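You operate a simulated robot arm through the tools that you are given. There is no shell and no other tool. Be economical: measure what you need, move in short steps, check, and stop when the job is done.

You are at the controls of a simulated robot arm. One attempt, no reset.

JOB
Take the green washers box and leave it on the upper shelf of the bin rack. Then fetch the tall blue cover and set it on the middle shelf of the blue rack. Then open the right drawer of the wiring bench, take the folded grey bracket and put it in the inside of the right drawer of the wiring bench and shut the drawer again. Then shut the middle drawer of the grey cabinet. Then fetch the small rotor from the top of the grey cabinet and stand it on the fourth shelf from the bottom of the green rack. Then stack the carburettor that says "345" from the top of the grey cabinet on top of the carburettor that says "347". Do these in the order given. Set down upright: green washers box, small rotor.

It is judged by the outcome, as a careful person would: the job done as asked, and still so three seconds after it is handed in. It fails if anything else is knocked over, pushed out of place, dropped, spilled or broken. A push-on lid holds only when it is set on centred and level and pressed home; a screw cap is set on level and turned clockwise until tight.

ROBOT AND FRAMES
A 7-joint arm with a two-finger parallel gripper on a trunk, on a base that drives. Base frame: it is fixed to the floor where the robot stands at the start and does not move with it; the origin is under the middle of the robot, x ahead of it, y to its left, z up; the surface under the hand at the start is at about z = 0.78. Units: m, degrees, N and s.
With the tool pointing down near the work surface it reaches from about 0.26 to 0.6 m from the robot's upright axis, wherever it stands. Its first joint turns from -166.0 to 166.0 degrees. Places, roughly: carburettor [6.25, 2, 1]; folded grey bracket (10x6x5 cm) [5.8, 3.6, 0.6]; fourth shelf of the green rack [6.3, 3.6, 1.3]; green washers box [0.5, -0.25, 0.75]; inside of the right drawer of the wiring bench [7.2, 1, 0.7]; middle drawer of the grey cabinet [6.1, 2.1, 0.5]; middle shelf of the blue rack [8.9, 3.6, 1]; right drawer of the wiring bench [7.2, 1, 0.8]; small rotor (8x7x18 cm) [6.3, 2, 1]; tall blue cover (11x11x8 cm) [6, 3.5, 1]; upper shelf of the bin rack [4.9, 1.9, 1.3]. Payload 3.4 kg.
Tool frame: the origin (TCP) lies between the finger pads and is the grasp point; the fingertips stand 0.03 m ahead of it; z points along the fingers, y is the line along which they close. The gripper opens to 0.094 m. The fingers are 0.028 m wide and 0.01 m thick; the gripper's body (0.05 by 0.096 m) begins 0.055 m behind the TCP.
Orientation is that of the tool frame in the base frame, as a unit quaternion [x, y, z, w]. With the fingers straight down and closing along the base's y, the tool's x points along the base's -x, its y along +y and its z along -z.

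CONTROLS
- The arm moves only by the tool servo_tool. Its argument "increments" is one flat list of numbers, 7 for each row, row after row: the shift along the tool's x, y, z in m, then the turn, a rotation vector about the tool's x, y, z in degrees, then the opening, from 0 (shut) to 1 (fully open). In form: [dx, dy, dz, rx, ry, rz, claw, dx, dy, dz, rx, ry, rz, claw, ...]. A call has 1 to 10 rows; each row shifts and turns the commanded pose from where the row before left it, along the tool's axes as they then stand. Each row takes 0.2 s and may step no farther than 0.05 m and 8.6 degrees from the row before; otherwise, or with a gripper value out of range, the whole call is refused. A pose out of reach is approached as far as the arm can. The call stops where the force on the tool passes 40 N (or 10 N more than at its start, if that is more) or the arm is blocked; 0.2 s more then pass. Each finger travels about 0.072 m/s and halts on what it meets, pressing with about 37 N; the grip force reading is that of the motor and also rises with nothing between the fingers. The clock runs only during rows and for 0.2 s after the last one: add rows that do not move to give the fingers time. The reply holds the time, the measured pose of the TCP, the force on the tool along the base axes, the opening and the grip force, in the units named above and with some noise, with the torque about the TCP (base axes, N m) and any sound that the robot's microphone picked up.
- Cameras (640 x 400 px; columns grow to the right, rows downward): "scene" is now at [0.0184, 0.1274, 1.5141]; the picture's right is [-0.31, -0.95, 0.00], its down [-0.65, 0.21, -0.73] and it looks along [0.70, -0.22, -0.68] (base axes); focal length 259 px, centre (320, 200). "wrist" rides on the gripper at [0.076, 0.014, -0.103] in the tool frame; the picture's right is [-0.18, 0.98, 0.00], its down [-0.75, -0.14, -0.64] and it looks along [-0.63, -0.12, 0.77] (tool axes); focal length 243 px, centre (320, 200). There is no depth. A picture from a camera that has moved, and an enlarged one, comes with that camera's place and axes in the base frame and with its lens.
- get_image(camera): a new picture of that camera. No time passes.
- lift_body(by): slides the trunk up (or, below 0, down) by that many m; the arm and the scene camera ride with it, the base frame stays. It gives what a move gives, with no picture.
- steer(legs): drives the robot by 1 to 6 legs, each [ahead, left, turn to the left] in m, m and degrees, along the robot's own axes; the way and the turn of a leg run together, so that a leg with both is an arc; at most 1.5 m and 180 degrees a leg. The arm and the cameras ride along, it lands a little off, and it stops where it bumps. It gives what a move gives.
- pan_tilt(pan, tilt): turns the head with the scene camera to pan (to the left, within 155 degrees either way) and tilt (down, from -29 to 69), counted from straight ahead of the robot. It gives what a move gives.
- inspect(camera, box): a new picture of the part [left, top, right, bottom] of that camera's present view, enlarged. No time passes.
- finish_job(): hands the job in; it is judged then, once.

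Work in short steps. Places have to be worked out from the pictures, the camera data and where the tool is seen: move nearer, look again, correct. Check each grasp and each placing, and mend what went wrong. You have 196 turns and 166 pictures in all, those below and enlarged ones among them. Open the gripper and draw the arm clear of the work before you hand the job in, unless the task says otherwise.

The tools are called after ">>>" as a command line: name --argument value ..., lists and objects as JSON in quotes. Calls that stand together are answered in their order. servo_tool: Moves the arm, as the interface text tells. Its arguments: {"type":"object","properties":{"increments":{"type":"array","items":{"type":"number"}}},"required":["increments"]} The other tools are called the same way: lift_body (by) slides the trunk up or down; steer (legs) drives the base; pan_tilt (pan, tilt) turns the head that bears the scene camera; get_image (camera) takes a picture; inspect (camera, box) takes an enlarged picture of a part of a camera's view; finish_job () hands the job in.

At the start:

```text
time: 0.0
ee_pos: [0.4081, -0.0122, 1.0651]
ee_rot: [0.0, 1.0, 0.0, 0.001]
force: [0.7, -0.3, -0.1]
moment: [0.03, 0.03, -0.01]
gripper_width: 0.0939
gripper_force: 0.0
trunk travel left (down, up): [-0.175, 0.211]
robot x, y, heading: [0.0016, -0.0021, -0.1]
head pan, tilt: [-17.8, 43.1]
```

scene: 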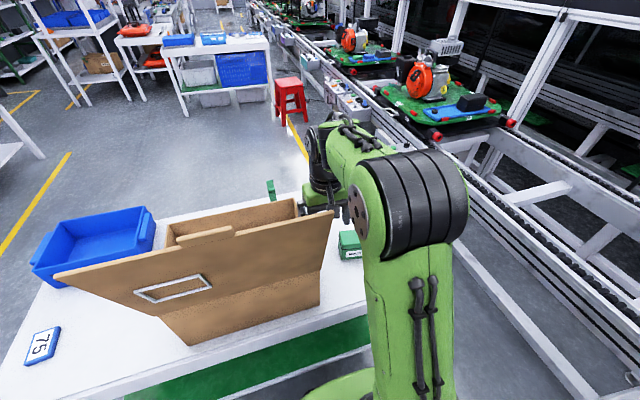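
wrist: 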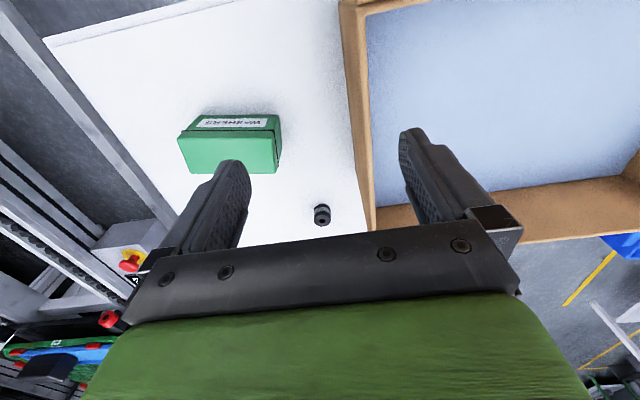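

The wrist view shows the washers box to the right of the arm, near (0.49, -0.18). I look closer before approaching.

>>> inspect --camera "wrist" --box '[140, 60, 380, 210]'

>>> inspect --camera "scene" --box '[0, 0, 400, 250]'

```text
2.67 times, centred on (260, 135) of wrist
camera zoom: at [0.3314, 0.0026, 1.1672], right [0.18, 0.98, 0.0], down [0.75, -0.14, 0.64], along [0.63, -0.12, -0.77], focal length 647 px, centre (480, 373)
```

zoom: 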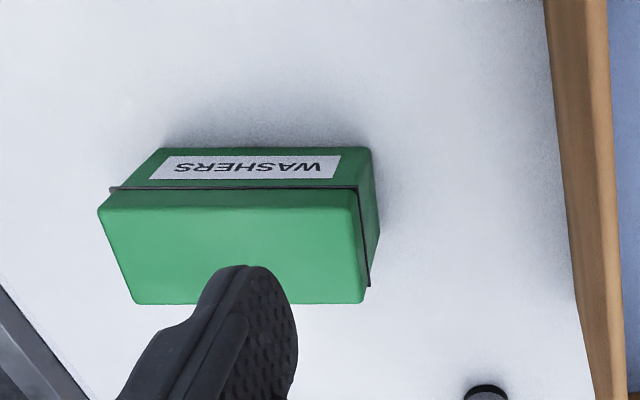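

```text
1.60 times, centred on (200, 125) of scene
camera zoom: at [0.0184, 0.1274, 1.5141], right [-0.31, -0.95, 0.0], down [-0.65, 0.21, -0.73], along [0.7, -0.22, -0.68], focal length 414 px, centre (512, 320)
```

zoom: 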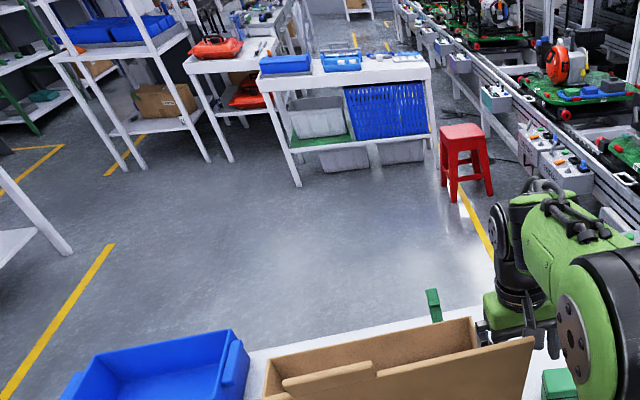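

The box is about 12.5 x 5.6 cm and 8 cm high, centred near (0.48, -0.157) and turned about 11 degrees. Before choosing how to hold it, I look at the far racks.

>>> pan_tilt --pan 20 --tilt 8

>>> get_image --camera "scene"

```text
time: 1.0
ee_pos: [0.4085, -0.012, 1.0646]
ee_rot: [0.0, 1.0, 0.0, 0.0]
force: [-0.3, -0.1, 0.4]
moment: [-0.03, -0.03, 0.02]
gripper_width: 0.0938
gripper_force: 0.1
trunk travel left (down, up): [-0.175, 0.211]
robot x, y, heading: [-0.0021, 0.0031, -0.2]
head pan, tilt: [20.0, 8.0]
```

```text
161 pictures are left
camera scene: at [0.0266, 0.1844, 1.5695], right [0.34, -0.94, 0.0], down [-0.13, -0.05, -0.99], along [0.93, 0.34, -0.14], focal length 259 px, centre (320, 200)
```

scene: 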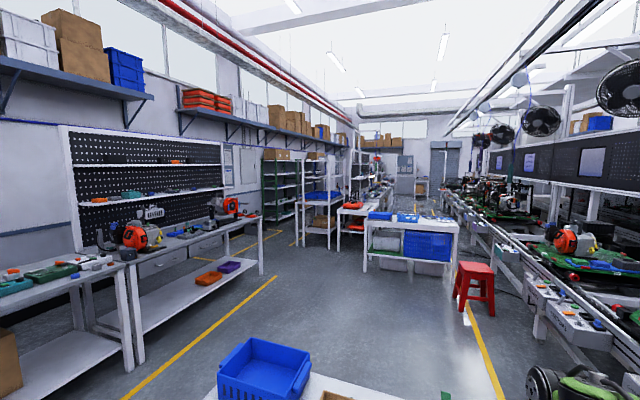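

>>> inspect --camera "scene" --box '[240, 120, 400, 220]'

>>> inspect --camera "scene" --box '[280, 170, 480, 295]'

```text
4.00 times, centred on (320, 170) of scene
camera zoom: at [0.0266, 0.1844, 1.5695], right [0.34, -0.94, 0.0], down [-0.13, -0.05, -0.99], along [0.93, 0.34, -0.14], focal length 1035 px, centre (320, 320)
```

zoom: 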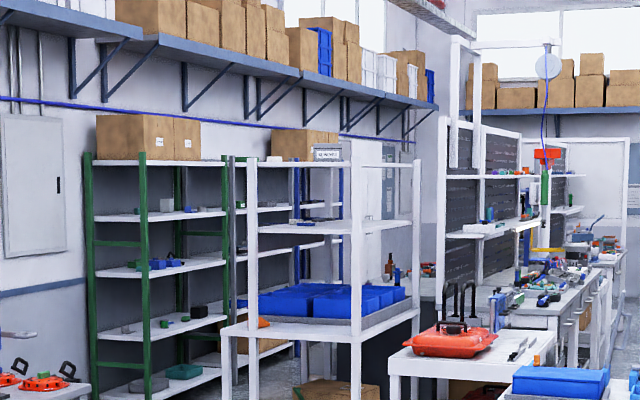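

```text
3.20 times, centred on (380, 232) of scene
camera zoom: at [0.0266, 0.1844, 1.5695], right [0.34, -0.94, 0.0], down [-0.13, -0.05, -0.99], along [0.93, 0.34, -0.14], focal length 828 px, centre (128, 96)
```

zoom: 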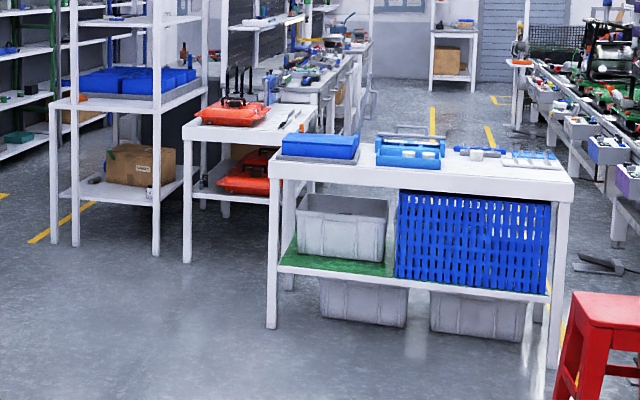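

The bin rack is the white rack with the blue bins. I zoom in to see the clearance above its 1.3 m shelf.

>>> inspect --camera "scene" --box '[290, 145, 354, 185]'

```text
10.00 times, centred on (322, 165) of scene
camera zoom: at [0.0266, 0.1844, 1.5695], right [0.34, -0.94, 0.0], down [-0.13, -0.05, -0.99], along [0.93, 0.34, -0.14], focal length 2588 px, centre (300, 550)
```

zoom: 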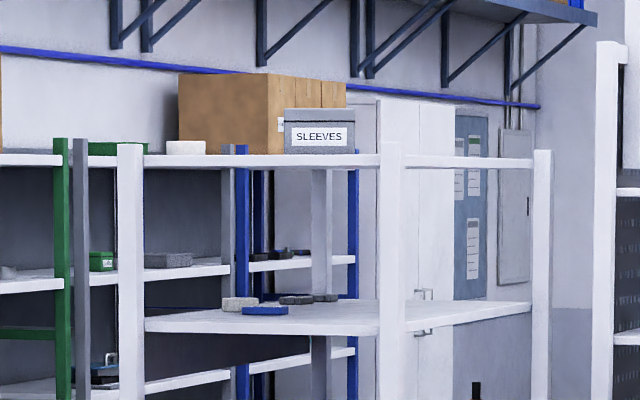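

The shelf above is about 0.3 m higher, so the box must go in with a tilted hand and its length along the reach. First I grasp it top-down, then turn it to lie along x and regrasp tilted. Now I move over it.

>>> servo_tool --increments '[-0.0144, -0.029, 0, 0, 0, 0, 1, -0.0144, -0.029, 0, 0, 0, 0, 1, -0.0144, -0.029, 0, 0, 0, 0, 1, -0.0144, -0.029, 0, 0, 0, 0, 1, -0.0144, -0.029, 0, 0, 0, 0, 1]'

>>> servo_tool --increments '[0, 0, 0, 0, 0, -7.9, 1, 0, 0, 0, 0, 0, -7.9, 1, 0, 0, 0, 0, 0, -7.9, 1, 0, 0, 0, 0, 0, -7.9, 1, 0, 0, 0, 0, 0, -7.9, 1, 0, 0, 0, 0, 0, -7.9, 1, 0, 0, 0, 0, 0, -7.9, 1, 0, 0, 0, 0, 0, -7.9, 1, 0, 0, 0, 0, 0, -7.9, 1, 0, 0, 0, 0, 0, -7.9, 1]'

>>> get_image --camera "wrist"

```text
time: 2.2
ee_pos: [0.4801, -0.1576, 1.0648]
ee_rot: [0.0, 1.0, -0.001, 0.0]
force: [-0.6, 0.1, -0.5]
moment: [0.01, 0.0, -0.01]
gripper_width: 0.0942
gripper_force: 0.0
trunk travel left (down, up): [-0.175, 0.211]
robot x, y, heading: [0.0011, -0.0035, 0.1]
head pan, tilt: [20.0, 8.0]
```

```text
time: 4.4
ee_pos: [0.4794, -0.1593, 1.0647]
ee_rot: [-0.637, 0.771, 0.001, 0.0]
force: [0.5, -0.9, 0.3]
moment: [-0.03, 0.04, -0.03]
gripper_width: 0.0938
gripper_force: 0.0
trunk travel left (down, up): [-0.175, 0.211]
robot x, y, heading: [0.0004, -0.0027, 0.1]
head pan, tilt: [20.0, 8.0]
```

```text
157 pictures are left
camera wrist: at [0.4512, -0.2293, 1.1671], right [-0.93, 0.37, 0.0], down [0.28, 0.71, 0.64], along [0.23, 0.6, -0.77], focal length 243 px, centre (320, 200)
```

wrist: 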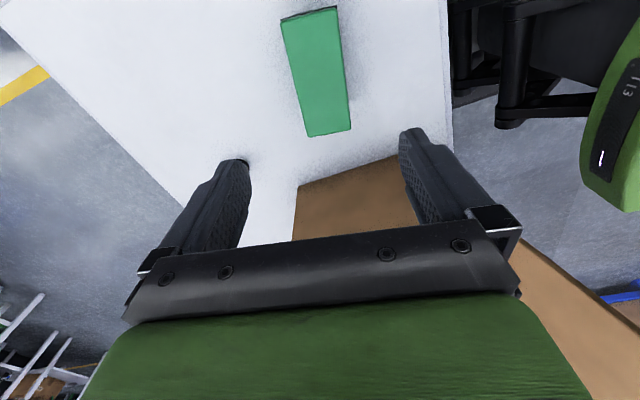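

The box centre is confirmed at (0.478, -0.157), yaw about 11 degrees, in line with the fingers. I go down to z about 0.825 and close.

>>> servo_tool --increments '[0, 0, 0.03, 0, 0, 0, 1, 0, 0, 0.03, 0, 0, 0, 1, 0, 0, 0.03, 0, 0, 0, 1, 0, 0, 0.03, 0, 0, 0, 1, 0, 0, 0.03, 0, 0, 0, 1, 0, 0, 0.03, 0, 0, 0, 1, 0, 0, 0.03, 0, 0, 0, 1, 0, 0, 0.025, 0, 0, 0, 1]'

>>> get_image --camera "wrist"

```text
time: 6.2
ee_pos: [0.4788, -0.1582, 0.8286]
ee_rot: [-0.636, 0.771, 0.0, -0.001]
force: [0.2, 0.5, -0.3]
moment: [-0.02, -0.01, -0.02]
gripper_width: 0.0939
gripper_force: 0.0
trunk travel left (down, up): [-0.175, 0.211]
robot x, y, heading: [0.0005, 0.0005, -0.1]
head pan, tilt: [20.0, 8.0]
```

```text
156 pictures are left
camera wrist: at [0.4498, -0.2294, 0.9313], right [-0.93, 0.37, 0.0], down [0.28, 0.71, 0.64], along [0.24, 0.6, -0.77], focal length 243 px, centre (320, 200)
```

wrist: 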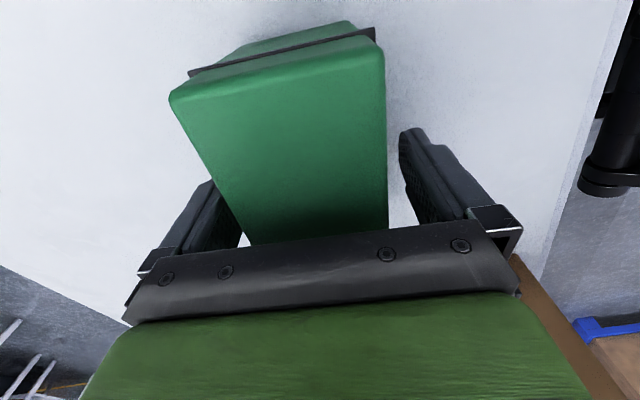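

The box is between the fingers; I close and lift 3 cm.

>>> servo_tool --increments '[0, 0, 0, 0, 0, 0, 0, 0, 0, 0, 0, 0, 0, 0, 0, 0, 0, 0, 0, 0, 0, 0, 0, 0, 0, 0, 0, 0, 0, 0, -0.01, 0, 0, 0, 0, 0, 0, -0.02, 0, 0, 0, 0]'

```text
time: 7.6
ee_pos: [0.4786, -0.1586, 0.8598]
ee_rot: [-0.636, 0.772, -0.001, 0.0]
force: [0.4, -0.2, -2.7]
moment: [-0.01, 0.01, -0.06]
gripper_width: 0.0641
gripper_force: 37.0
trunk travel left (down, up): [-0.175, 0.211]
robot x, y, heading: [-0.0028, -0.0024, 0.2]
head pan, tilt: [20.0, 8.0]
```

It is held, about 0.27 kg. I turn it so its length lies along x, going the way that puts the camera above the hand when it tilts forward.

>>> servo_tool --increments '[0, 0, 0, 0, 0, -8.4, 0, 0, 0, 0, 0, 0, -8.4, 0, 0, 0, 0, 0, 0, -8.4, 0, 0, 0, 0, 0, 0, -8.4, 0, 0, 0, 0, 0, 0, -8.4, 0, 0, 0, 0, 0, 0, -8.4, 0]'

>>> servo_tool --increments '[0, 0, 0, 0, 0, -8.5, 0, 0, 0, 0, 0, 0, -8.4, 0, 0, 0, 0, 0, 0, -8.4, 0, 0, 0, 0, 0, 0, -8.4, 0, 0, 0, 0, 0, 0, -8.4, 0, 0, 0, 0, 0, 0, -8.4, 0]'

```text
time: 9.0
ee_pos: [0.4798, -0.1579, 0.859]
ee_rot: [0.905, -0.426, 0.0, 0.0]
force: [-0.4, 0.5, -3.7]
moment: [0.01, 0.0, -0.02]
gripper_width: 0.0641
gripper_force: 36.6
trunk travel left (down, up): [-0.175, 0.211]
robot x, y, heading: [-0.0022, 0.0003, -0.3]
head pan, tilt: [20.0, 8.0]
```

```text
time: 10.4
ee_pos: [0.4795, -0.1575, 0.8587]
ee_rot: [1.0, 0.0, 0.001, 0.0]
force: [-0.2, 0.4, -5.0]
moment: [-0.01, -0.02, -0.02]
gripper_width: 0.0641
gripper_force: 37.0
trunk travel left (down, up): [-0.175, 0.211]
robot x, y, heading: [0.0052, -0.001, -0.1]
head pan, tilt: [20.0, 8.0]
```

The rotation worked. I set the box down, release it and rise.

>>> servo_tool --increments '[0, 0, 0.015, 0, 0, 0, 0, 0, 0, 0.013, 0, 0, 0, 0, 0, 0, 0.004, 0, 0, 0, 0]'

>>> servo_tool --increments '[0, 0, 0, 0, 0, 0, 1, 0, 0, 0, 0, 0, 0, 1, 0, 0, 0, 0, 0, 0, 1, 0, 0, -0.04, 0, 0, 0, 1, 0, 0, -0.04, 0, 0, 0, 1, -0.02, 0, -0.04, 0, 0, 0, 1, -0.02, 0, -0.03, 0, 0, 0, 1]'

>>> get_image --camera "wrist"

```text
time: 11.2
ee_pos: [0.4802, -0.1578, 0.8293]
ee_rot: [1.0, 0.0, 0.0, 0.001]
force: [0.4, 0.9, 9.9]
moment: [0.42, 0.79, -0.05]
gripper_width: 0.0638
gripper_force: 36.9
trunk travel left (down, up): [-0.175, 0.211]
robot x, y, heading: [0.001, -0.003, -0.1]
head pan, tilt: [20.0, 8.0]
```

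```text
time: 12.8
ee_pos: [0.4405, -0.1566, 0.9801]
ee_rot: [1.0, -0.001, -0.001, 0.0]
force: [-0.2, -1.2, 0.0]
moment: [-0.02, -0.01, -0.03]
gripper_width: 0.0942
gripper_force: 0.1
trunk travel left (down, up): [-0.175, 0.211]
robot x, y, heading: [-0.0027, 0.0005, -0.1]
head pan, tilt: [20.0, 8.0]
```

```text
155 pictures are left
camera wrist: at [0.5158, -0.1697, 1.0818], right [-0.19, -0.98, 0.0], down [-0.75, 0.14, 0.64], along [-0.63, 0.12, -0.77], focal length 243 px, centre (320, 200)
```

wrist: 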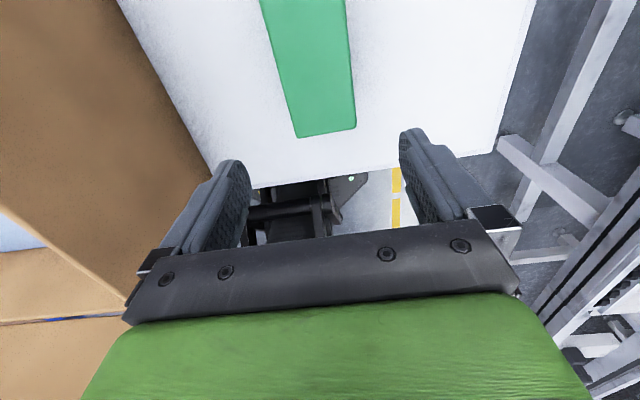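

The box lies square along x. I tilt the hand about 50 degrees and check reach before lowering around it.

>>> servo_tool --increments '[0, 0, 0, 0, 8.4, 0, 1, 0, 0, 0, 0, 8.4, 0, 1, 0, 0, 0, 0, 8.4, 0, 1, 0, 0, 0, 0, 8.4, 0, 1, 0, 0, 0, 0, 8.4, 0, 1, 0, 0, 0, 0, 8.4, 0, 1]'

>>> get_image --camera "wrist"

```text
time: 14.4
ee_pos: [0.4494, -0.4521, 1.0065]
ee_rot: [0.895, -0.154, 0.411, 0.074]
force: [0.1, 0.6, -0.1]
moment: [-0.07, 0.09, -0.07]
gripper_width: 0.094
gripper_force: 0.2
out of reach, approached as far as the arm can: row 2, 3, 4, 5, 6
trunk travel left (down, up): [-0.175, 0.211]
robot x, y, heading: [-0.0349, -0.1414, -19.9]
head pan, tilt: [20.0, 8.0]
stopped in row 6: the arm was blocked; the commanded pose is now the measured one
```

```text
154 pictures are left
camera wrist: at [0.4175, -0.4546, 1.131], right [-0.44, -0.89, -0.14], down [-0.87, 0.46, -0.15], along [0.2, 0.05, -0.98], focal length 243 px, centre (320, 200)
```

wrist: 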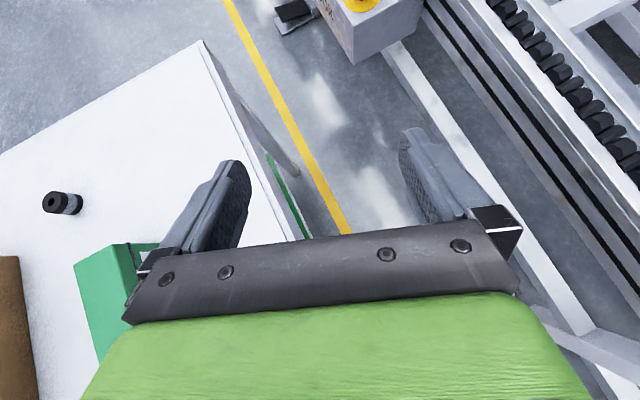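

The base was turned about 20 degrees — the arm must have pressed on something. I look before moving on.

>>> pan_tilt --pan 0 --tilt 50

>>> get_image --camera "scene"

```text
time: 15.5
ee_pos: [0.4411, -0.4532, 1.0129]
ee_rot: [0.894, -0.155, 0.414, 0.072]
force: [0.5, 0.1, 0.2]
moment: [-0.03, -0.02, -0.01]
gripper_width: 0.094
gripper_force: 0.0
trunk travel left (down, up): [-0.175, 0.211]
robot x, y, heading: [-0.0348, -0.143, -19.7]
head pan, tilt: [0.0, 50.0]
```

```text
153 pictures are left
camera scene: at [0.0324, -0.003, 1.5045], right [-0.34, -0.94, 0.0], down [-0.72, 0.26, -0.64], along [0.61, -0.22, -0.77], focal length 259 px, centre (320, 200)
```

scene: 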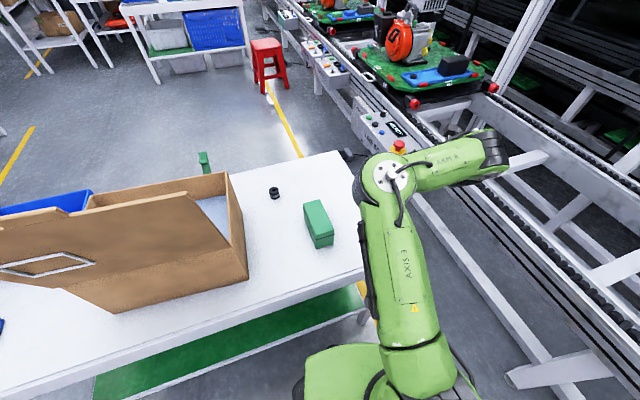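

The washers box is fine, but the cardboard box seems to have been nudged several cm in +x/+y (earlier right front corner about (0.36,0.02), now (0.40,0.09)). I raise the hand, undo the tilt, and then measure that.

>>> servo_tool --increments '[0.038, 0, -0.032, 0, 0, 0, 1, 0.038, 0, -0.032, 0, 0, 0, 1, 0.038, 0, -0.032, 0, 0, 0, 1]'

>>> servo_tool --increments '[0, 0, 0, 0, -8.4, 0, 1, 0, 0, 0, 0, -8.4, 0, 1, 0, 0, 0, 0, -8.4, 0, 1, 0, 0, 0, 0, -8.4, 0, 1, 0, 0, 0, 0, -8.4, 0, 1, 0, 0, 0, 0, -8, 0, 1]'

>>> get_image --camera "scene"

>>> get_image --camera "wrist"

```text
time: 16.3
ee_pos: [0.4403, -0.4557, 1.1631]
ee_rot: [0.894, -0.157, 0.413, 0.073]
force: [0.0, 0.1, 0.8]
moment: [0.03, 0.0, -0.01]
gripper_width: 0.0943
gripper_force: 0.1
trunk travel left (down, up): [-0.175, 0.211]
robot x, y, heading: [-0.0322, -0.1422, -19.6]
head pan, tilt: [0.0, 50.0]
```

```text
time: 17.7
ee_pos: [0.3915, -0.4408, 1.1344]
ee_rot: [0.985, -0.173, -0.004, 0.0]
force: [-1.2, 1.1, 1.3]
moment: [-0.02, -0.03, -0.03]
gripper_width: 0.0942
gripper_force: 0.0
out of reach, approached as far as the arm can: row 4, 5, 6
trunk travel left (down, up): [-0.175, 0.211]
robot x, y, heading: [-0.0354, -0.1374, -19.7]
head pan, tilt: [0.0, 50.0]
```

```text
152 pictures are left
camera scene: at [0.0323, -0.0025, 1.5044], right [-0.34, -0.94, 0.0], down [-0.72, 0.26, -0.64], along [0.6, -0.22, -0.77], focal length 259 px, centre (320, 200)
```

scene: 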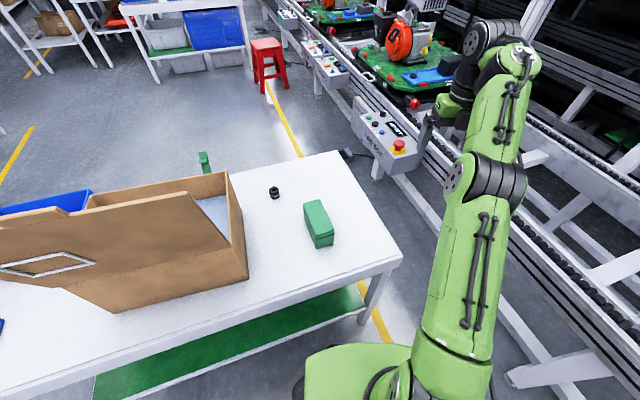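

```text
151 pictures are left
camera wrist: at [0.4599, -0.4791, 1.2357], right [-0.51, -0.86, 0.0], down [-0.66, 0.39, 0.65], along [-0.56, 0.33, -0.76], focal length 243 px, centre (320, 200)
```

wrist: 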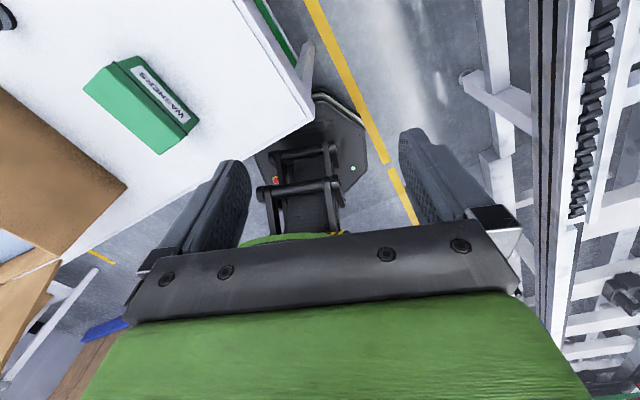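

The cardboard box has moved roughly (+0.03, +0.065) while the washers box stayed put. I zoom in to plan pulling the cardboard box back.

>>> inspect --camera "scene" --box '[0, 140, 320, 340]'

>>> pan_tilt --pan 37.5 --tilt 43

>>> get_image --camera "scene"

```text
2.00 times, centred on (160, 240) of scene
camera zoom: at [0.0323, -0.0025, 1.5044], right [-0.34, -0.94, 0.0], down [-0.72, 0.26, -0.64], along [0.6, -0.22, -0.77], focal length 518 px, centre (640, 120)
```

zoom: 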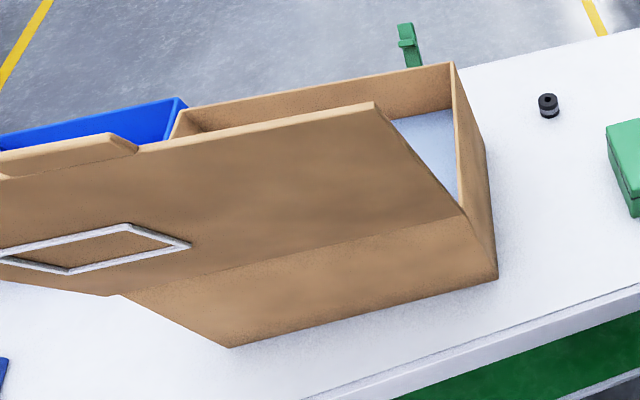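

```text
time: 18.8
ee_pos: [0.3935, -0.4416, 1.1335]
ee_rot: [0.985, -0.173, -0.002, 0.0]
force: [-0.5, 1.2, -0.1]
moment: [0.03, 0.0, -0.01]
gripper_width: 0.094
gripper_force: 0.1
trunk travel left (down, up): [-0.175, 0.211]
robot x, y, heading: [-0.0364, -0.1373, -19.7]
head pan, tilt: [37.5, 43.0]
```

```text
149 pictures are left
camera scene: at [0.0388, 0.0483, 1.5142], right [0.3, -0.95, 0.0], down [-0.65, -0.21, -0.73], along [0.7, 0.22, -0.68], focal length 259 px, centre (320, 200)
```

scene: 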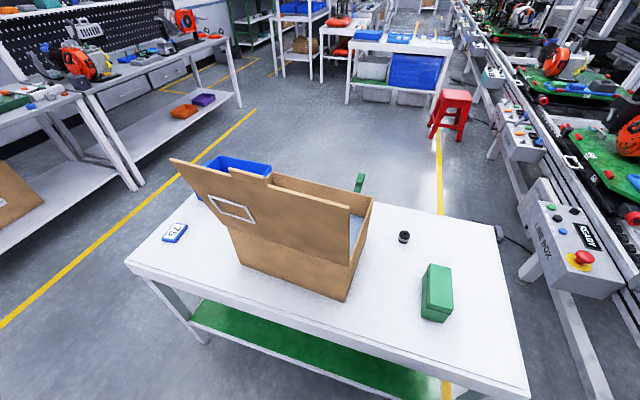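

The arm hit the standing lid of the cardboard box, moving the box about (0.056, 0.044) and -6.5 degrees. I turn the base straight again, a little to the right, so I can pull the box back by its right wall.

>>> steer --legs '[[0, 0, 19.7], [0, -0.08, 0]]'

>>> pan_tilt --pan 15 --tilt 45

>>> get_image --camera "scene"

```text
time: 20.9
ee_pos: [0.4691, -0.3592, 1.1339]
ee_rot: [1.0, -0.002, -0.004, -0.001]
force: [0.7, 0.0, 0.7]
moment: [0.04, -0.02, -0.02]
gripper_width: 0.094
gripper_force: 0.1
trunk travel left (down, up): [-0.175, 0.211]
robot x, y, heading: [-0.0329, -0.2211, -0.1]
head pan, tilt: [37.5, 43.0]
```

```text
time: 21.8
ee_pos: [0.4687, -0.3593, 1.1336]
ee_rot: [1.0, -0.001, -0.003, 0.0]
force: [0.0, -0.1, 0.2]
moment: [-0.01, -0.01, -0.02]
gripper_width: 0.0942
gripper_force: 0.0
trunk travel left (down, up): [-0.175, 0.211]
robot x, y, heading: [-0.0326, -0.2187, -0.1]
head pan, tilt: [15.0, 45.0]
```

```text
148 pictures are left
camera scene: at [-0.0164, -0.047, 1.5114], right [0.26, -0.97, 0.0], down [-0.68, -0.18, -0.71], along [0.68, 0.18, -0.71], focal length 259 px, centre (320, 200)
```

scene: 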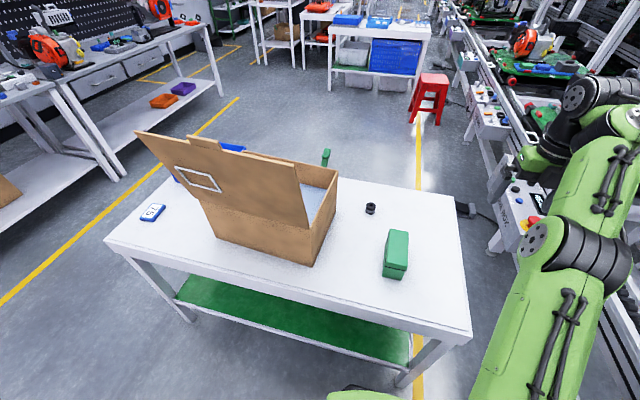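

The arm's elbow lies to the right, which suits reaching the right wall. I move toward above the wall at (0.50, 0.076), stopping midway to check.

>>> servo_tool --increments '[0.004, -0.04, 0, 0, 0, 0, 1, 0.004, -0.04, 0, 0, 0, 0, 1, 0.004, -0.04, 0, 0, 0, 0, 1, 0.004, -0.04, 0, 0, 0, 0, 1, 0.004, -0.04, 0, 0, 0, 0, 1, 0.004, -0.04, 0, 0, 0, 0, 1, 0.004, -0.04, 0, 0, 0, 0, 1, 0.003, -0.04, 0, 0, 0, 0, 1]'

>>> get_image --camera "scene"

>>> get_image --camera "wrist"

```text
time: 23.6
ee_pos: [0.4719, -0.0489, 1.1191]
ee_rot: [1.0, -0.003, -0.003, 0.001]
force: [-0.2, 0.5, 0.0]
moment: [-0.01, -0.02, -0.02]
gripper_width: 0.094
gripper_force: 0.2
out of reach, approached as far as the arm can: row 6, 7, 8
trunk travel left (down, up): [-0.175, 0.211]
robot x, y, heading: [-0.0357, -0.2203, 0.2]
head pan, tilt: [15.0, 45.0]
```

```text
147 pictures are left
camera scene: at [-0.0183, -0.0469, 1.5114], right [0.26, -0.97, 0.0], down [-0.68, -0.18, -0.71], along [0.68, 0.18, -0.71], focal length 259 px, centre (320, 200)
```

scene: 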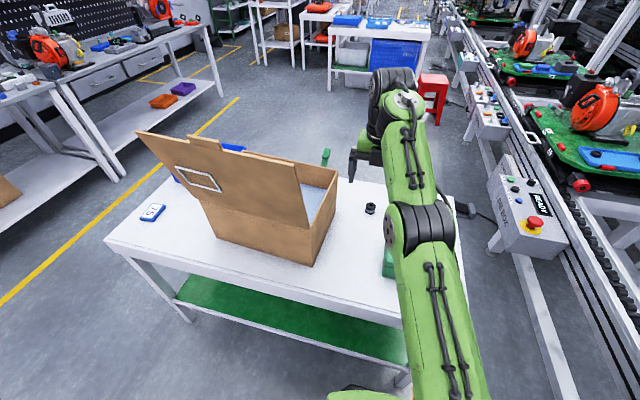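

```text
146 pictures are left
camera wrist: at [0.5478, -0.0632, 1.2218], right [-0.19, -0.98, 0.0], down [-0.75, 0.14, 0.65], along [-0.63, 0.12, -0.76], focal length 243 px, centre (320, 200)
```

wrist: 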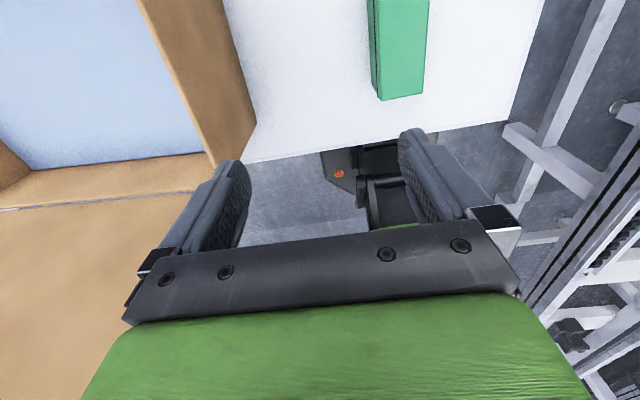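

Reach runs out at this height, so I raise the trunk to work lower relative to the shoulder.

>>> lift_body --by 0.15

>>> servo_tool --increments '[-0.004, 0, 0.05, 0, 0, 0, 1, -0.004, 0, 0.05, 0, 0, 0, 1, -0.004, 0, 0.05, 0, 0, 0, 1, 0, -0.034, 0, 0, 0, 0, 1, 0, -0.034, 0, 0, 0, 0, 1, 0, -0.033, 0, 0, 0, 0, 1, 0, -0.033, 0, 0, 0, 0, 1]'

>>> get_image --camera "wrist"

>>> get_image --camera "scene"

```text
time: 25.3
ee_pos: [0.4736, -0.0494, 1.2695]
ee_rot: [1.0, -0.002, -0.004, 0.0]
force: [-0.6, 0.1, -0.2]
moment: [-0.01, 0.01, 0.02]
gripper_width: 0.0943
gripper_force: 0.0
trunk travel left (down, up): [-0.325, 0.061]
robot x, y, heading: [-0.0344, -0.2222, -0.1]
head pan, tilt: [15.0, 45.0]
```

```text
refused: row 1 steps farther than a row can; nothing moved
```

```text
145 pictures are left
camera wrist: at [0.5496, -0.0633, 1.3707], right [-0.19, -0.98, 0.0], down [-0.75, 0.14, 0.65], along [-0.64, 0.12, -0.76], focal length 243 px, centre (320, 200)
```

wrist: 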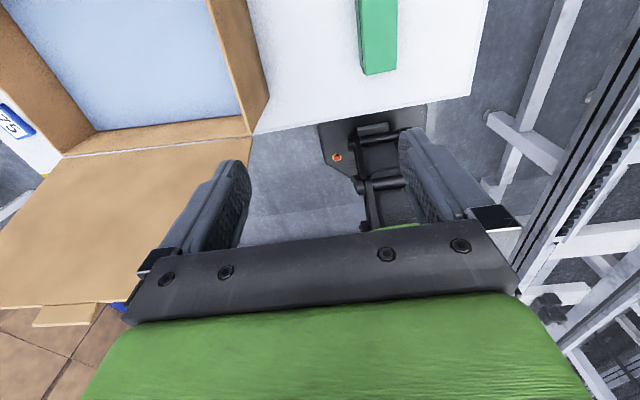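

```text
144 pictures are left
camera scene: at [-0.0163, -0.0468, 1.6613], right [0.26, -0.97, 0.0], down [-0.68, -0.18, -0.71], along [0.68, 0.18, -0.71], focal length 259 px, centre (320, 200)
```

scene: 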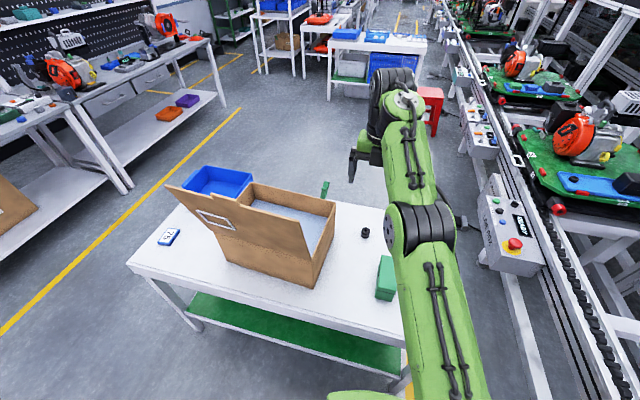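

The row was too long; I redo the descent in smaller rows, then go sideways.

>>> servo_tool --increments '[-0.003, 0, 0.045, 0, 0, 0, 1, -0.003, 0, 0.045, 0, 0, 0, 1, -0.003, 0, 0.045, 0, 0, 0, 1, -0.003, 0, 0.045, 0, 0, 0, 1, 0, -0.034, 0, 0, 0, 0, 1, 0, -0.034, 0, 0, 0, 0, 1, 0, -0.033, 0, 0, 0, 0, 1, 0, -0.033, 0, 0, 0, 0, 1]'

>>> get_image --camera "wrist"

>>> get_image --camera "scene"

```text
time: 27.1
ee_pos: [0.4605, 0.0887, 1.0881]
ee_rot: [1.0, -0.002, -0.004, 0.001]
force: [0.5, 0.0, 0.6]
moment: [0.01, 0.0, 0.01]
gripper_width: 0.0943
gripper_force: 0.0
trunk travel left (down, up): [-0.325, 0.061]
robot x, y, heading: [-0.0392, -0.2209, -0.1]
head pan, tilt: [15.0, 45.0]
```

```text
143 pictures are left
camera wrist: at [0.5366, 0.0742, 1.1903], right [-0.19, -0.98, 0.0], down [-0.75, 0.15, 0.65], along [-0.64, 0.12, -0.76], focal length 243 px, centre (320, 200)
```

wrist: 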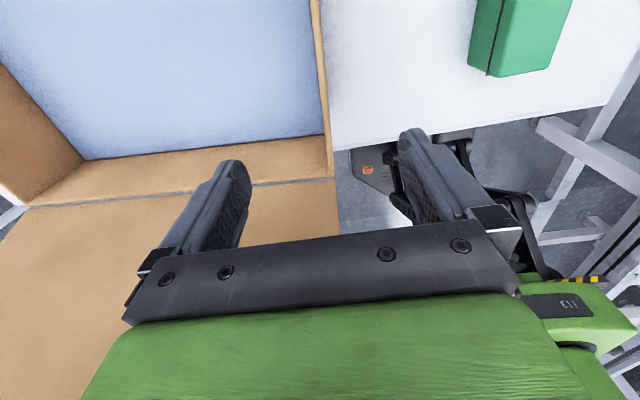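

```text
142 pictures are left
camera scene: at [-0.0158, -0.0453, 1.6608], right [0.26, -0.97, 0.0], down [-0.68, -0.18, -0.71], along [0.68, 0.18, -0.71], focal length 259 px, centre (320, 200)
```

scene: 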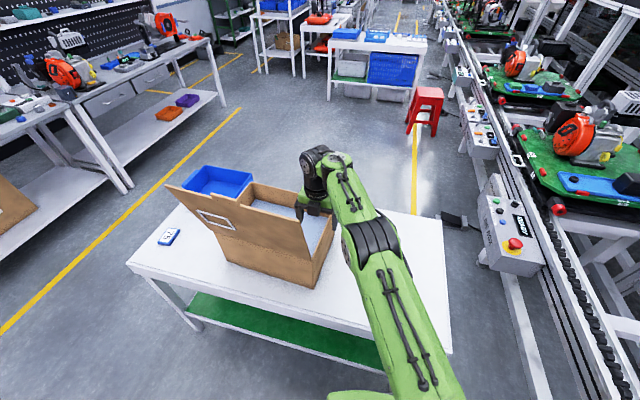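

The wall is centred between the fingers. I lower to z about 0.945 and grip it.

>>> servo_tool --increments '[0, 0, 0.035, 0, 0, 0, 1, 0, 0, 0.035, 0, 0, 0, 1, 0, 0.002, 0.035, 0, 0, 0, 1, 0, 0.002, 0.035, 0, 0, 0, 1]'

>>> get_image --camera "wrist"

```text
time: 28.1
ee_pos: [0.4596, 0.0815, 0.9491]
ee_rot: [1.0, -0.002, -0.003, 0.0]
force: [-0.4, -0.2, 0.1]
moment: [0.01, 0.02, 0.01]
gripper_width: 0.0942
gripper_force: 0.1
trunk travel left (down, up): [-0.325, 0.061]
robot x, y, heading: [-0.0324, -0.2208, 0.1]
head pan, tilt: [15.0, 45.0]
```

```text
141 pictures are left
camera wrist: at [0.5355, 0.0677, 1.0507], right [-0.19, -0.98, 0.0], down [-0.75, 0.14, 0.65], along [-0.64, 0.12, -0.76], focal length 243 px, centre (320, 200)
```

wrist: 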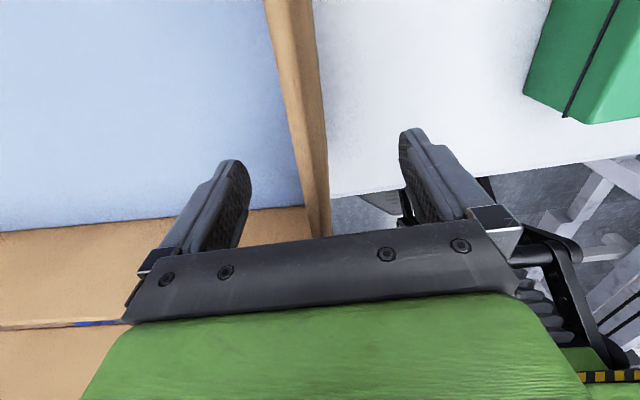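

Wall is between the fingers. I close on it.

>>> servo_tool --increments '[0, 0, 0, 0, 0, 0, 0, 0, 0, 0, 0, 0, 0, 0, 0, 0, 0, 0, 0, 0, 0, 0, 0, 0, 0, 0, 0, 0, 0, 0, 0, 0, 0, 0, 0]'

>>> get_image --camera "wrist"

```text
time: 29.3
ee_pos: [0.459, 0.0829, 0.949]
ee_rot: [1.0, -0.002, -0.004, -0.001]
force: [-0.2, 7.3, 0.9]
moment: [0.01, 0.26, -0.83]
gripper_width: 0.0119
gripper_force: 37.4
trunk travel left (down, up): [-0.325, 0.061]
robot x, y, heading: [-0.0316, -0.2242, -0.1]
head pan, tilt: [15.0, 45.0]
```

```text
140 pictures are left
camera wrist: at [0.535, 0.0687, 1.0513], right [-0.19, -0.98, 0.0], down [-0.75, 0.14, 0.65], along [-0.63, 0.12, -0.76], focal length 243 px, centre (320, 200)
```

wrist: 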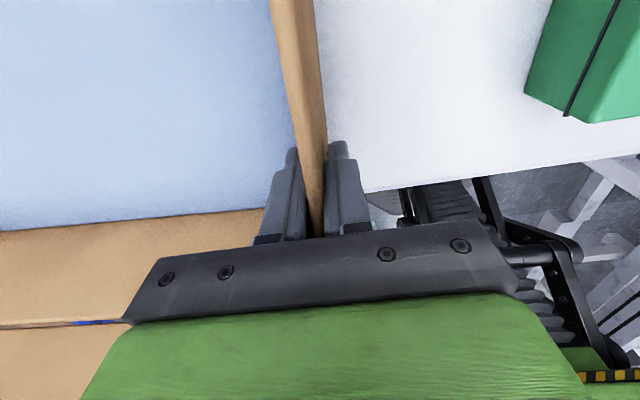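

Held. I drag by (-0.036, -0.055) with a +6.5 degree turn in small rows.

>>> servo_tool --increments '[0, 0.01, 0, 0, 0, -1.2, 0, 0, 0.012, 0, 0, 0, -1.2, 0, -0.004, 0.012, 0, 0, 0, -1.2, 0, -0.008, 0.008, 0, 0, 0, -1.2, 0, -0.012, 0.006, 0, 0, 0, -1.0, 0, -0.012, 0.006, 0, 0, 0, -0.7, 0]'

>>> get_image --camera "scene"

```text
time: 30.7
ee_pos: [0.4272, 0.0225, 0.9484]
ee_rot: [0.999, 0.055, -0.001, 0.001]
force: [5.4, 5.8, 11.9]
moment: [-0.02, -0.71, -0.86]
gripper_width: 0.0111
gripper_force: 36.9
trunk travel left (down, up): [-0.325, 0.061]
robot x, y, heading: [-0.0357, -0.2204, 0.2]
head pan, tilt: [15.0, 45.0]
```

```text
139 pictures are left
camera scene: at [-0.0165, -0.0465, 1.661], right [0.26, -0.97, 0.0], down [-0.68, -0.18, -0.71], along [0.68, 0.18, -0.71], focal length 259 px, centre (320, 200)
```

scene: 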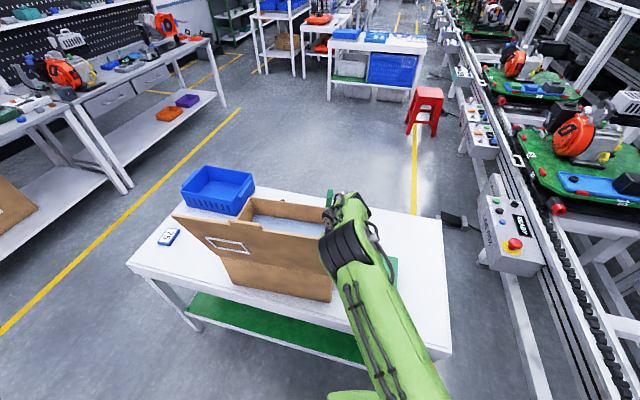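

I zoom to measure the cardboard box and blue bin now.

>>> inspect --camera "scene" --box '[120, 150, 360, 310]'

```text
2.50 times, centred on (240, 230) of scene
camera zoom: at [-0.0165, -0.0465, 1.661], right [0.26, -0.97, 0.0], down [-0.68, -0.18, -0.71], along [0.68, 0.18, -0.71], focal length 647 px, centre (520, 125)
```

zoom: 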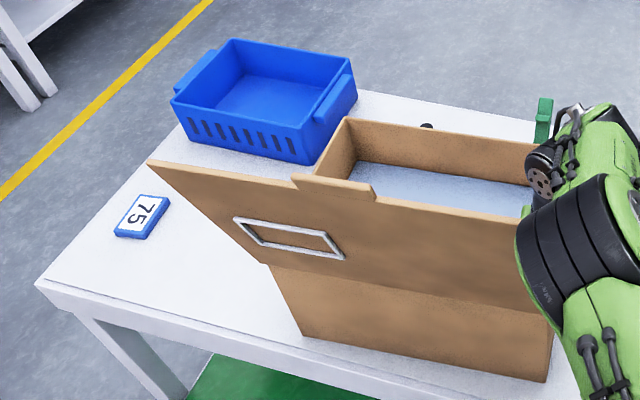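

The cardboard box is back within about 1–2 cm of its start. I release, rise and move right, clear of the lid.

>>> servo_tool --increments '[0, 0, 0, 0, 0, 0, 0.5, 0, 0, 0, 0, 0, 0, 0.5, 0, 0, 0, 0, 0, 0, 0.5, 0, 0, -0.04, 0, 0, 0, 0.5, 0, 0, -0.04, 0, 0, 0, 0.5, 0, 0, -0.04, 0, 0, 0, 0.5, 0, 0.04, -0.02, 0, 0, 0, 0.5, 0, 0.045, 0, 0, 0, 0, 1, 0, 0.045, 0, 0, 0, 0, 1, 0, 0.045, 0, 0, 0, 0, 1]'

>>> get_image --camera "scene"

>>> get_image --camera "wrist"

```text
time: 32.9
ee_pos: [0.448, -0.1527, 1.0884]
ee_rot: [0.998, 0.056, -0.004, -0.001]
force: [-0.2, 0.4, -0.8]
moment: [-0.02, 0.01, 0.01]
gripper_width: 0.0941
gripper_force: 0.1
trunk travel left (down, up): [-0.325, 0.061]
robot x, y, heading: [-0.0357, -0.219, -0.3]
head pan, tilt: [15.0, 45.0]
```

```text
137 pictures are left
camera scene: at [-0.0159, -0.0486, 1.6612], right [0.26, -0.97, 0.0], down [-0.68, -0.18, -0.71], along [0.68, 0.18, -0.71], focal length 259 px, centre (320, 200)
```

scene: 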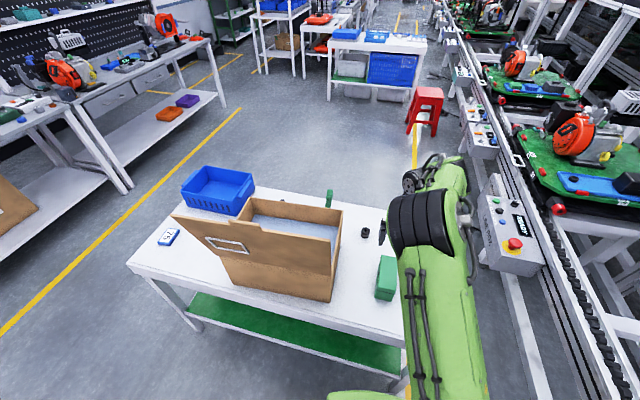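

```text
136 pictures are left
camera wrist: at [0.5248, -0.1581, 1.19], right [-0.07, -1.0, 0.0], down [-0.76, 0.06, 0.65], along [-0.65, 0.05, -0.76], focal length 243 px, centre (320, 200)
```

wrist: 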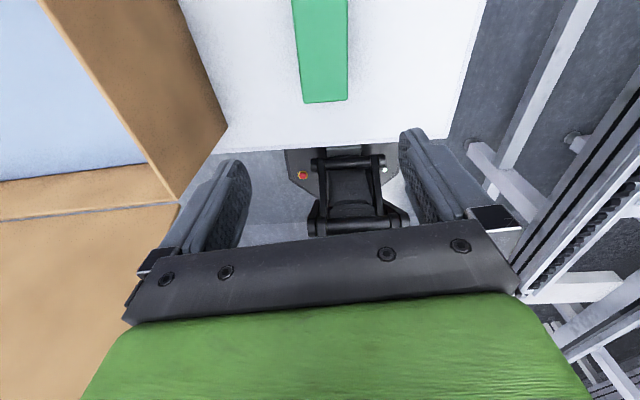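

The washers box is undisturbed. For the tilted grasp I need more distance, so I back the base 0.13 m and lower the trunk 0.1 m.

>>> steer --legs '[[-0.13, 0, 0]]'

>>> lift_body --by -0.1

>>> servo_tool --increments '[0.025, 0, 0, 0, 0, 3.2, 1, 0.025, 0, 0, 0, 0, 3.2, 1, 0.03, 0, 0, 0, 0, 0, 1, 0.03, 0, 0, 0, 0, 0, 1]'

>>> servo_tool --increments '[0.01, 0, 0, 0, 8.4, 0, 1, 0, 0, 0, 0, 8.4, 0, 1]'

```text
time: 34.2
ee_pos: [0.3168, -0.15, 1.0891]
ee_rot: [0.998, 0.057, -0.002, 0.0]
force: [-0.6, -0.7, 0.4]
moment: [0.02, -0.02, 0.01]
gripper_width: 0.094
gripper_force: 0.0
trunk travel left (down, up): [-0.325, 0.061]
robot x, y, heading: [-0.1643, -0.22, 0.3]
head pan, tilt: [15.0, 45.0]
```

```text
time: 35.5
ee_pos: [0.3187, -0.1517, 0.9872]
ee_rot: [0.998, 0.056, -0.003, 0.0]
force: [0.2, -0.1, -0.1]
moment: [-0.04, -0.03, -0.03]
gripper_width: 0.094
gripper_force: 0.1
trunk travel left (down, up): [-0.225, 0.161]
robot x, y, heading: [-0.1607, -0.2217, 0.1]
head pan, tilt: [15.0, 45.0]
```

```text
time: 36.5
ee_pos: [0.425, -0.1466, 0.9862]
ee_rot: [1.0, 0.001, -0.003, 0.005]
force: [1.3, 1.2, 0.4]
moment: [-0.03, 0.02, -0.02]
gripper_width: 0.094
gripper_force: 0.0
trunk travel left (down, up): [-0.225, 0.161]
robot x, y, heading: [-0.1661, -0.2197, 0.3]
head pan, tilt: [15.0, 45.0]
```

```text
time: 37.1
ee_pos: [0.4342, -0.1447, 0.9871]
ee_rot: [0.99, 0.0, 0.142, 0.0]
force: [-0.3, -0.1, -0.7]
moment: [0.01, 0.03, -0.01]
gripper_width: 0.0939
gripper_force: 0.1
trunk travel left (down, up): [-0.225, 0.161]
robot x, y, heading: [-0.1639, -0.2199, 0.1]
head pan, tilt: [15.0, 45.0]
```

Tilting works here. I continue the tilt and centre in y.

>>> servo_tool --increments '[0, 0.006, 0, 0, 8.4, 0, 1, 0, 0.006, 0, 0, 8.4, 0, 1]'

>>> servo_tool --increments '[0, 0, 0, 0, 8.4, 0, 1, 0, 0, 0, 0, 8.4, 0, 1]'

>>> get_image --camera "wrist"

>>> get_image --camera "scene"

```text
time: 37.7
ee_pos: [0.4379, -0.1601, 0.9878]
ee_rot: [0.958, 0.0, 0.287, 0.001]
force: [-0.3, 0.0, 0.1]
moment: [0.0, 0.0, -0.02]
gripper_width: 0.0938
gripper_force: 0.2
trunk travel left (down, up): [-0.225, 0.161]
robot x, y, heading: [-0.1668, -0.2218, -0.3]
head pan, tilt: [15.0, 45.0]
```

```text
time: 38.3
ee_pos: [0.4378, -0.1588, 0.9876]
ee_rot: [0.906, 0.0, 0.424, 0.001]
force: [-0.1, -0.6, -0.6]
moment: [0.01, -0.02, 0.01]
gripper_width: 0.0937
gripper_force: 0.1
trunk travel left (down, up): [-0.225, 0.161]
robot x, y, heading: [-0.1664, -0.221, 0.2]
head pan, tilt: [15.0, 45.0]
```

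```text
135 pictures are left
camera wrist: at [0.4066, -0.1724, 1.1114], right [-0.12, -0.98, -0.14], down [-0.98, 0.14, -0.17], along [0.18, 0.12, -0.98], focal length 243 px, centre (320, 200)
```

wrist: 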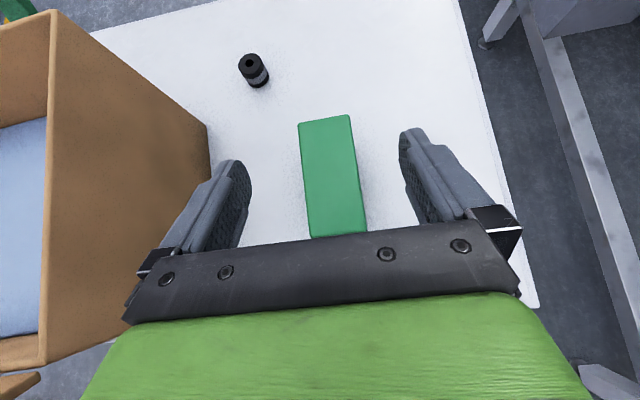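

```text
134 pictures are left
camera scene: at [-0.1463, -0.0469, 1.5607], right [0.26, -0.97, 0.0], down [-0.68, -0.18, -0.71], along [0.68, 0.18, -0.71], focal length 259 px, centre (320, 200)
```

scene: 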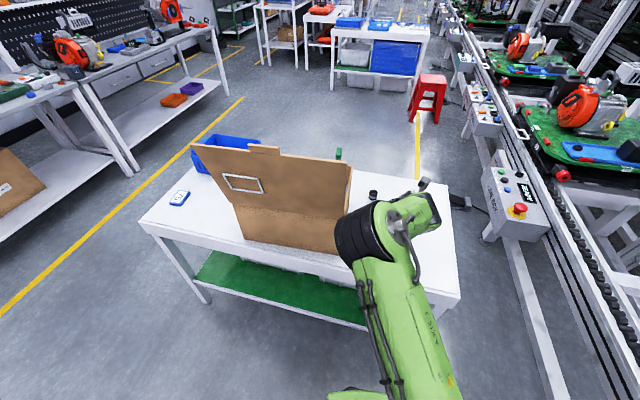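

The elbow has swung left toward the lid. I zoom in to judge the clearance.

>>> inspect --camera "scene" --box '[270, 140, 470, 265]'

```text
3.20 times, centred on (370, 202) of scene
camera zoom: at [-0.1463, -0.0469, 1.5607], right [0.26, -0.97, 0.0], down [-0.68, -0.18, -0.71], along [0.68, 0.18, -0.71], focal length 828 px, centre (160, 192)
```

zoom: 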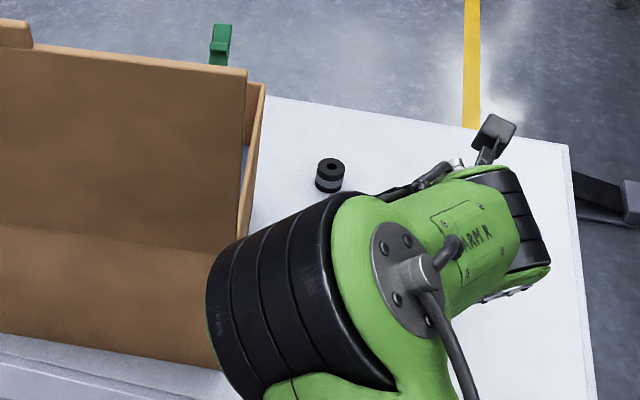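

The elbow is too close to the lid. I reduce the tilt to about 33 degrees and shift the base 8 cm right, then look again.

>>> servo_tool --increments '[0, 0, 0, 0, -8.4, 0, 1, 0, 0, 0, 0, -8.4, 0, 1]'

>>> steer --legs '[[0, -0.08, 0]]'

>>> servo_tool --increments '[0, -0.04, 0, 0, 0, 0, 1, 0, -0.04, 0, 0, 0, 0, 1]'

>>> get_image --camera "scene"

```text
time: 38.9
ee_pos: [0.4368, -0.1592, 0.9878]
ee_rot: [0.959, 0.001, 0.284, 0.0]
force: [0.2, 0.3, 0.4]
moment: [-0.01, 0.0, -0.01]
gripper_width: 0.0939
gripper_force: 0.0
trunk travel left (down, up): [-0.225, 0.161]
robot x, y, heading: [-0.1655, -0.2166, 0.4]
head pan, tilt: [15.0, 45.0]
```

```text
time: 40.0
ee_pos: [0.4362, -0.2427, 0.9872]
ee_rot: [0.958, -0.001, 0.286, 0.001]
force: [0.0, -1.1, -0.3]
moment: [0.06, 0.0, 0.04]
gripper_width: 0.0941
gripper_force: 0.0
trunk travel left (down, up): [-0.225, 0.161]
robot x, y, heading: [-0.166, -0.3001, -0.0]
head pan, tilt: [15.0, 45.0]
```

```text
time: 40.6
ee_pos: [0.4361, -0.162, 0.987]
ee_rot: [0.958, -0.001, 0.287, 0.001]
force: [0.3, 1.3, 0.7]
moment: [-0.02, -0.02, -0.01]
gripper_width: 0.0938
gripper_force: 0.0
trunk travel left (down, up): [-0.225, 0.161]
robot x, y, heading: [-0.1606, -0.3, 0.2]
head pan, tilt: [15.0, 45.0]
```

```text
132 pictures are left
camera scene: at [-0.1459, -0.1285, 1.5606], right [0.26, -0.97, 0.0], down [-0.68, -0.18, -0.71], along [0.68, 0.18, -0.71], focal length 259 px, centre (320, 200)
```

scene: 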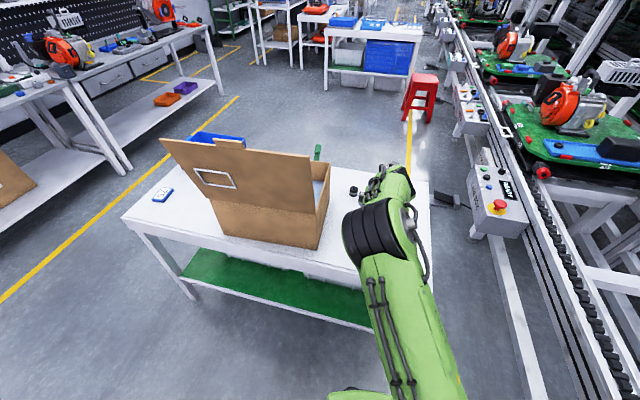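

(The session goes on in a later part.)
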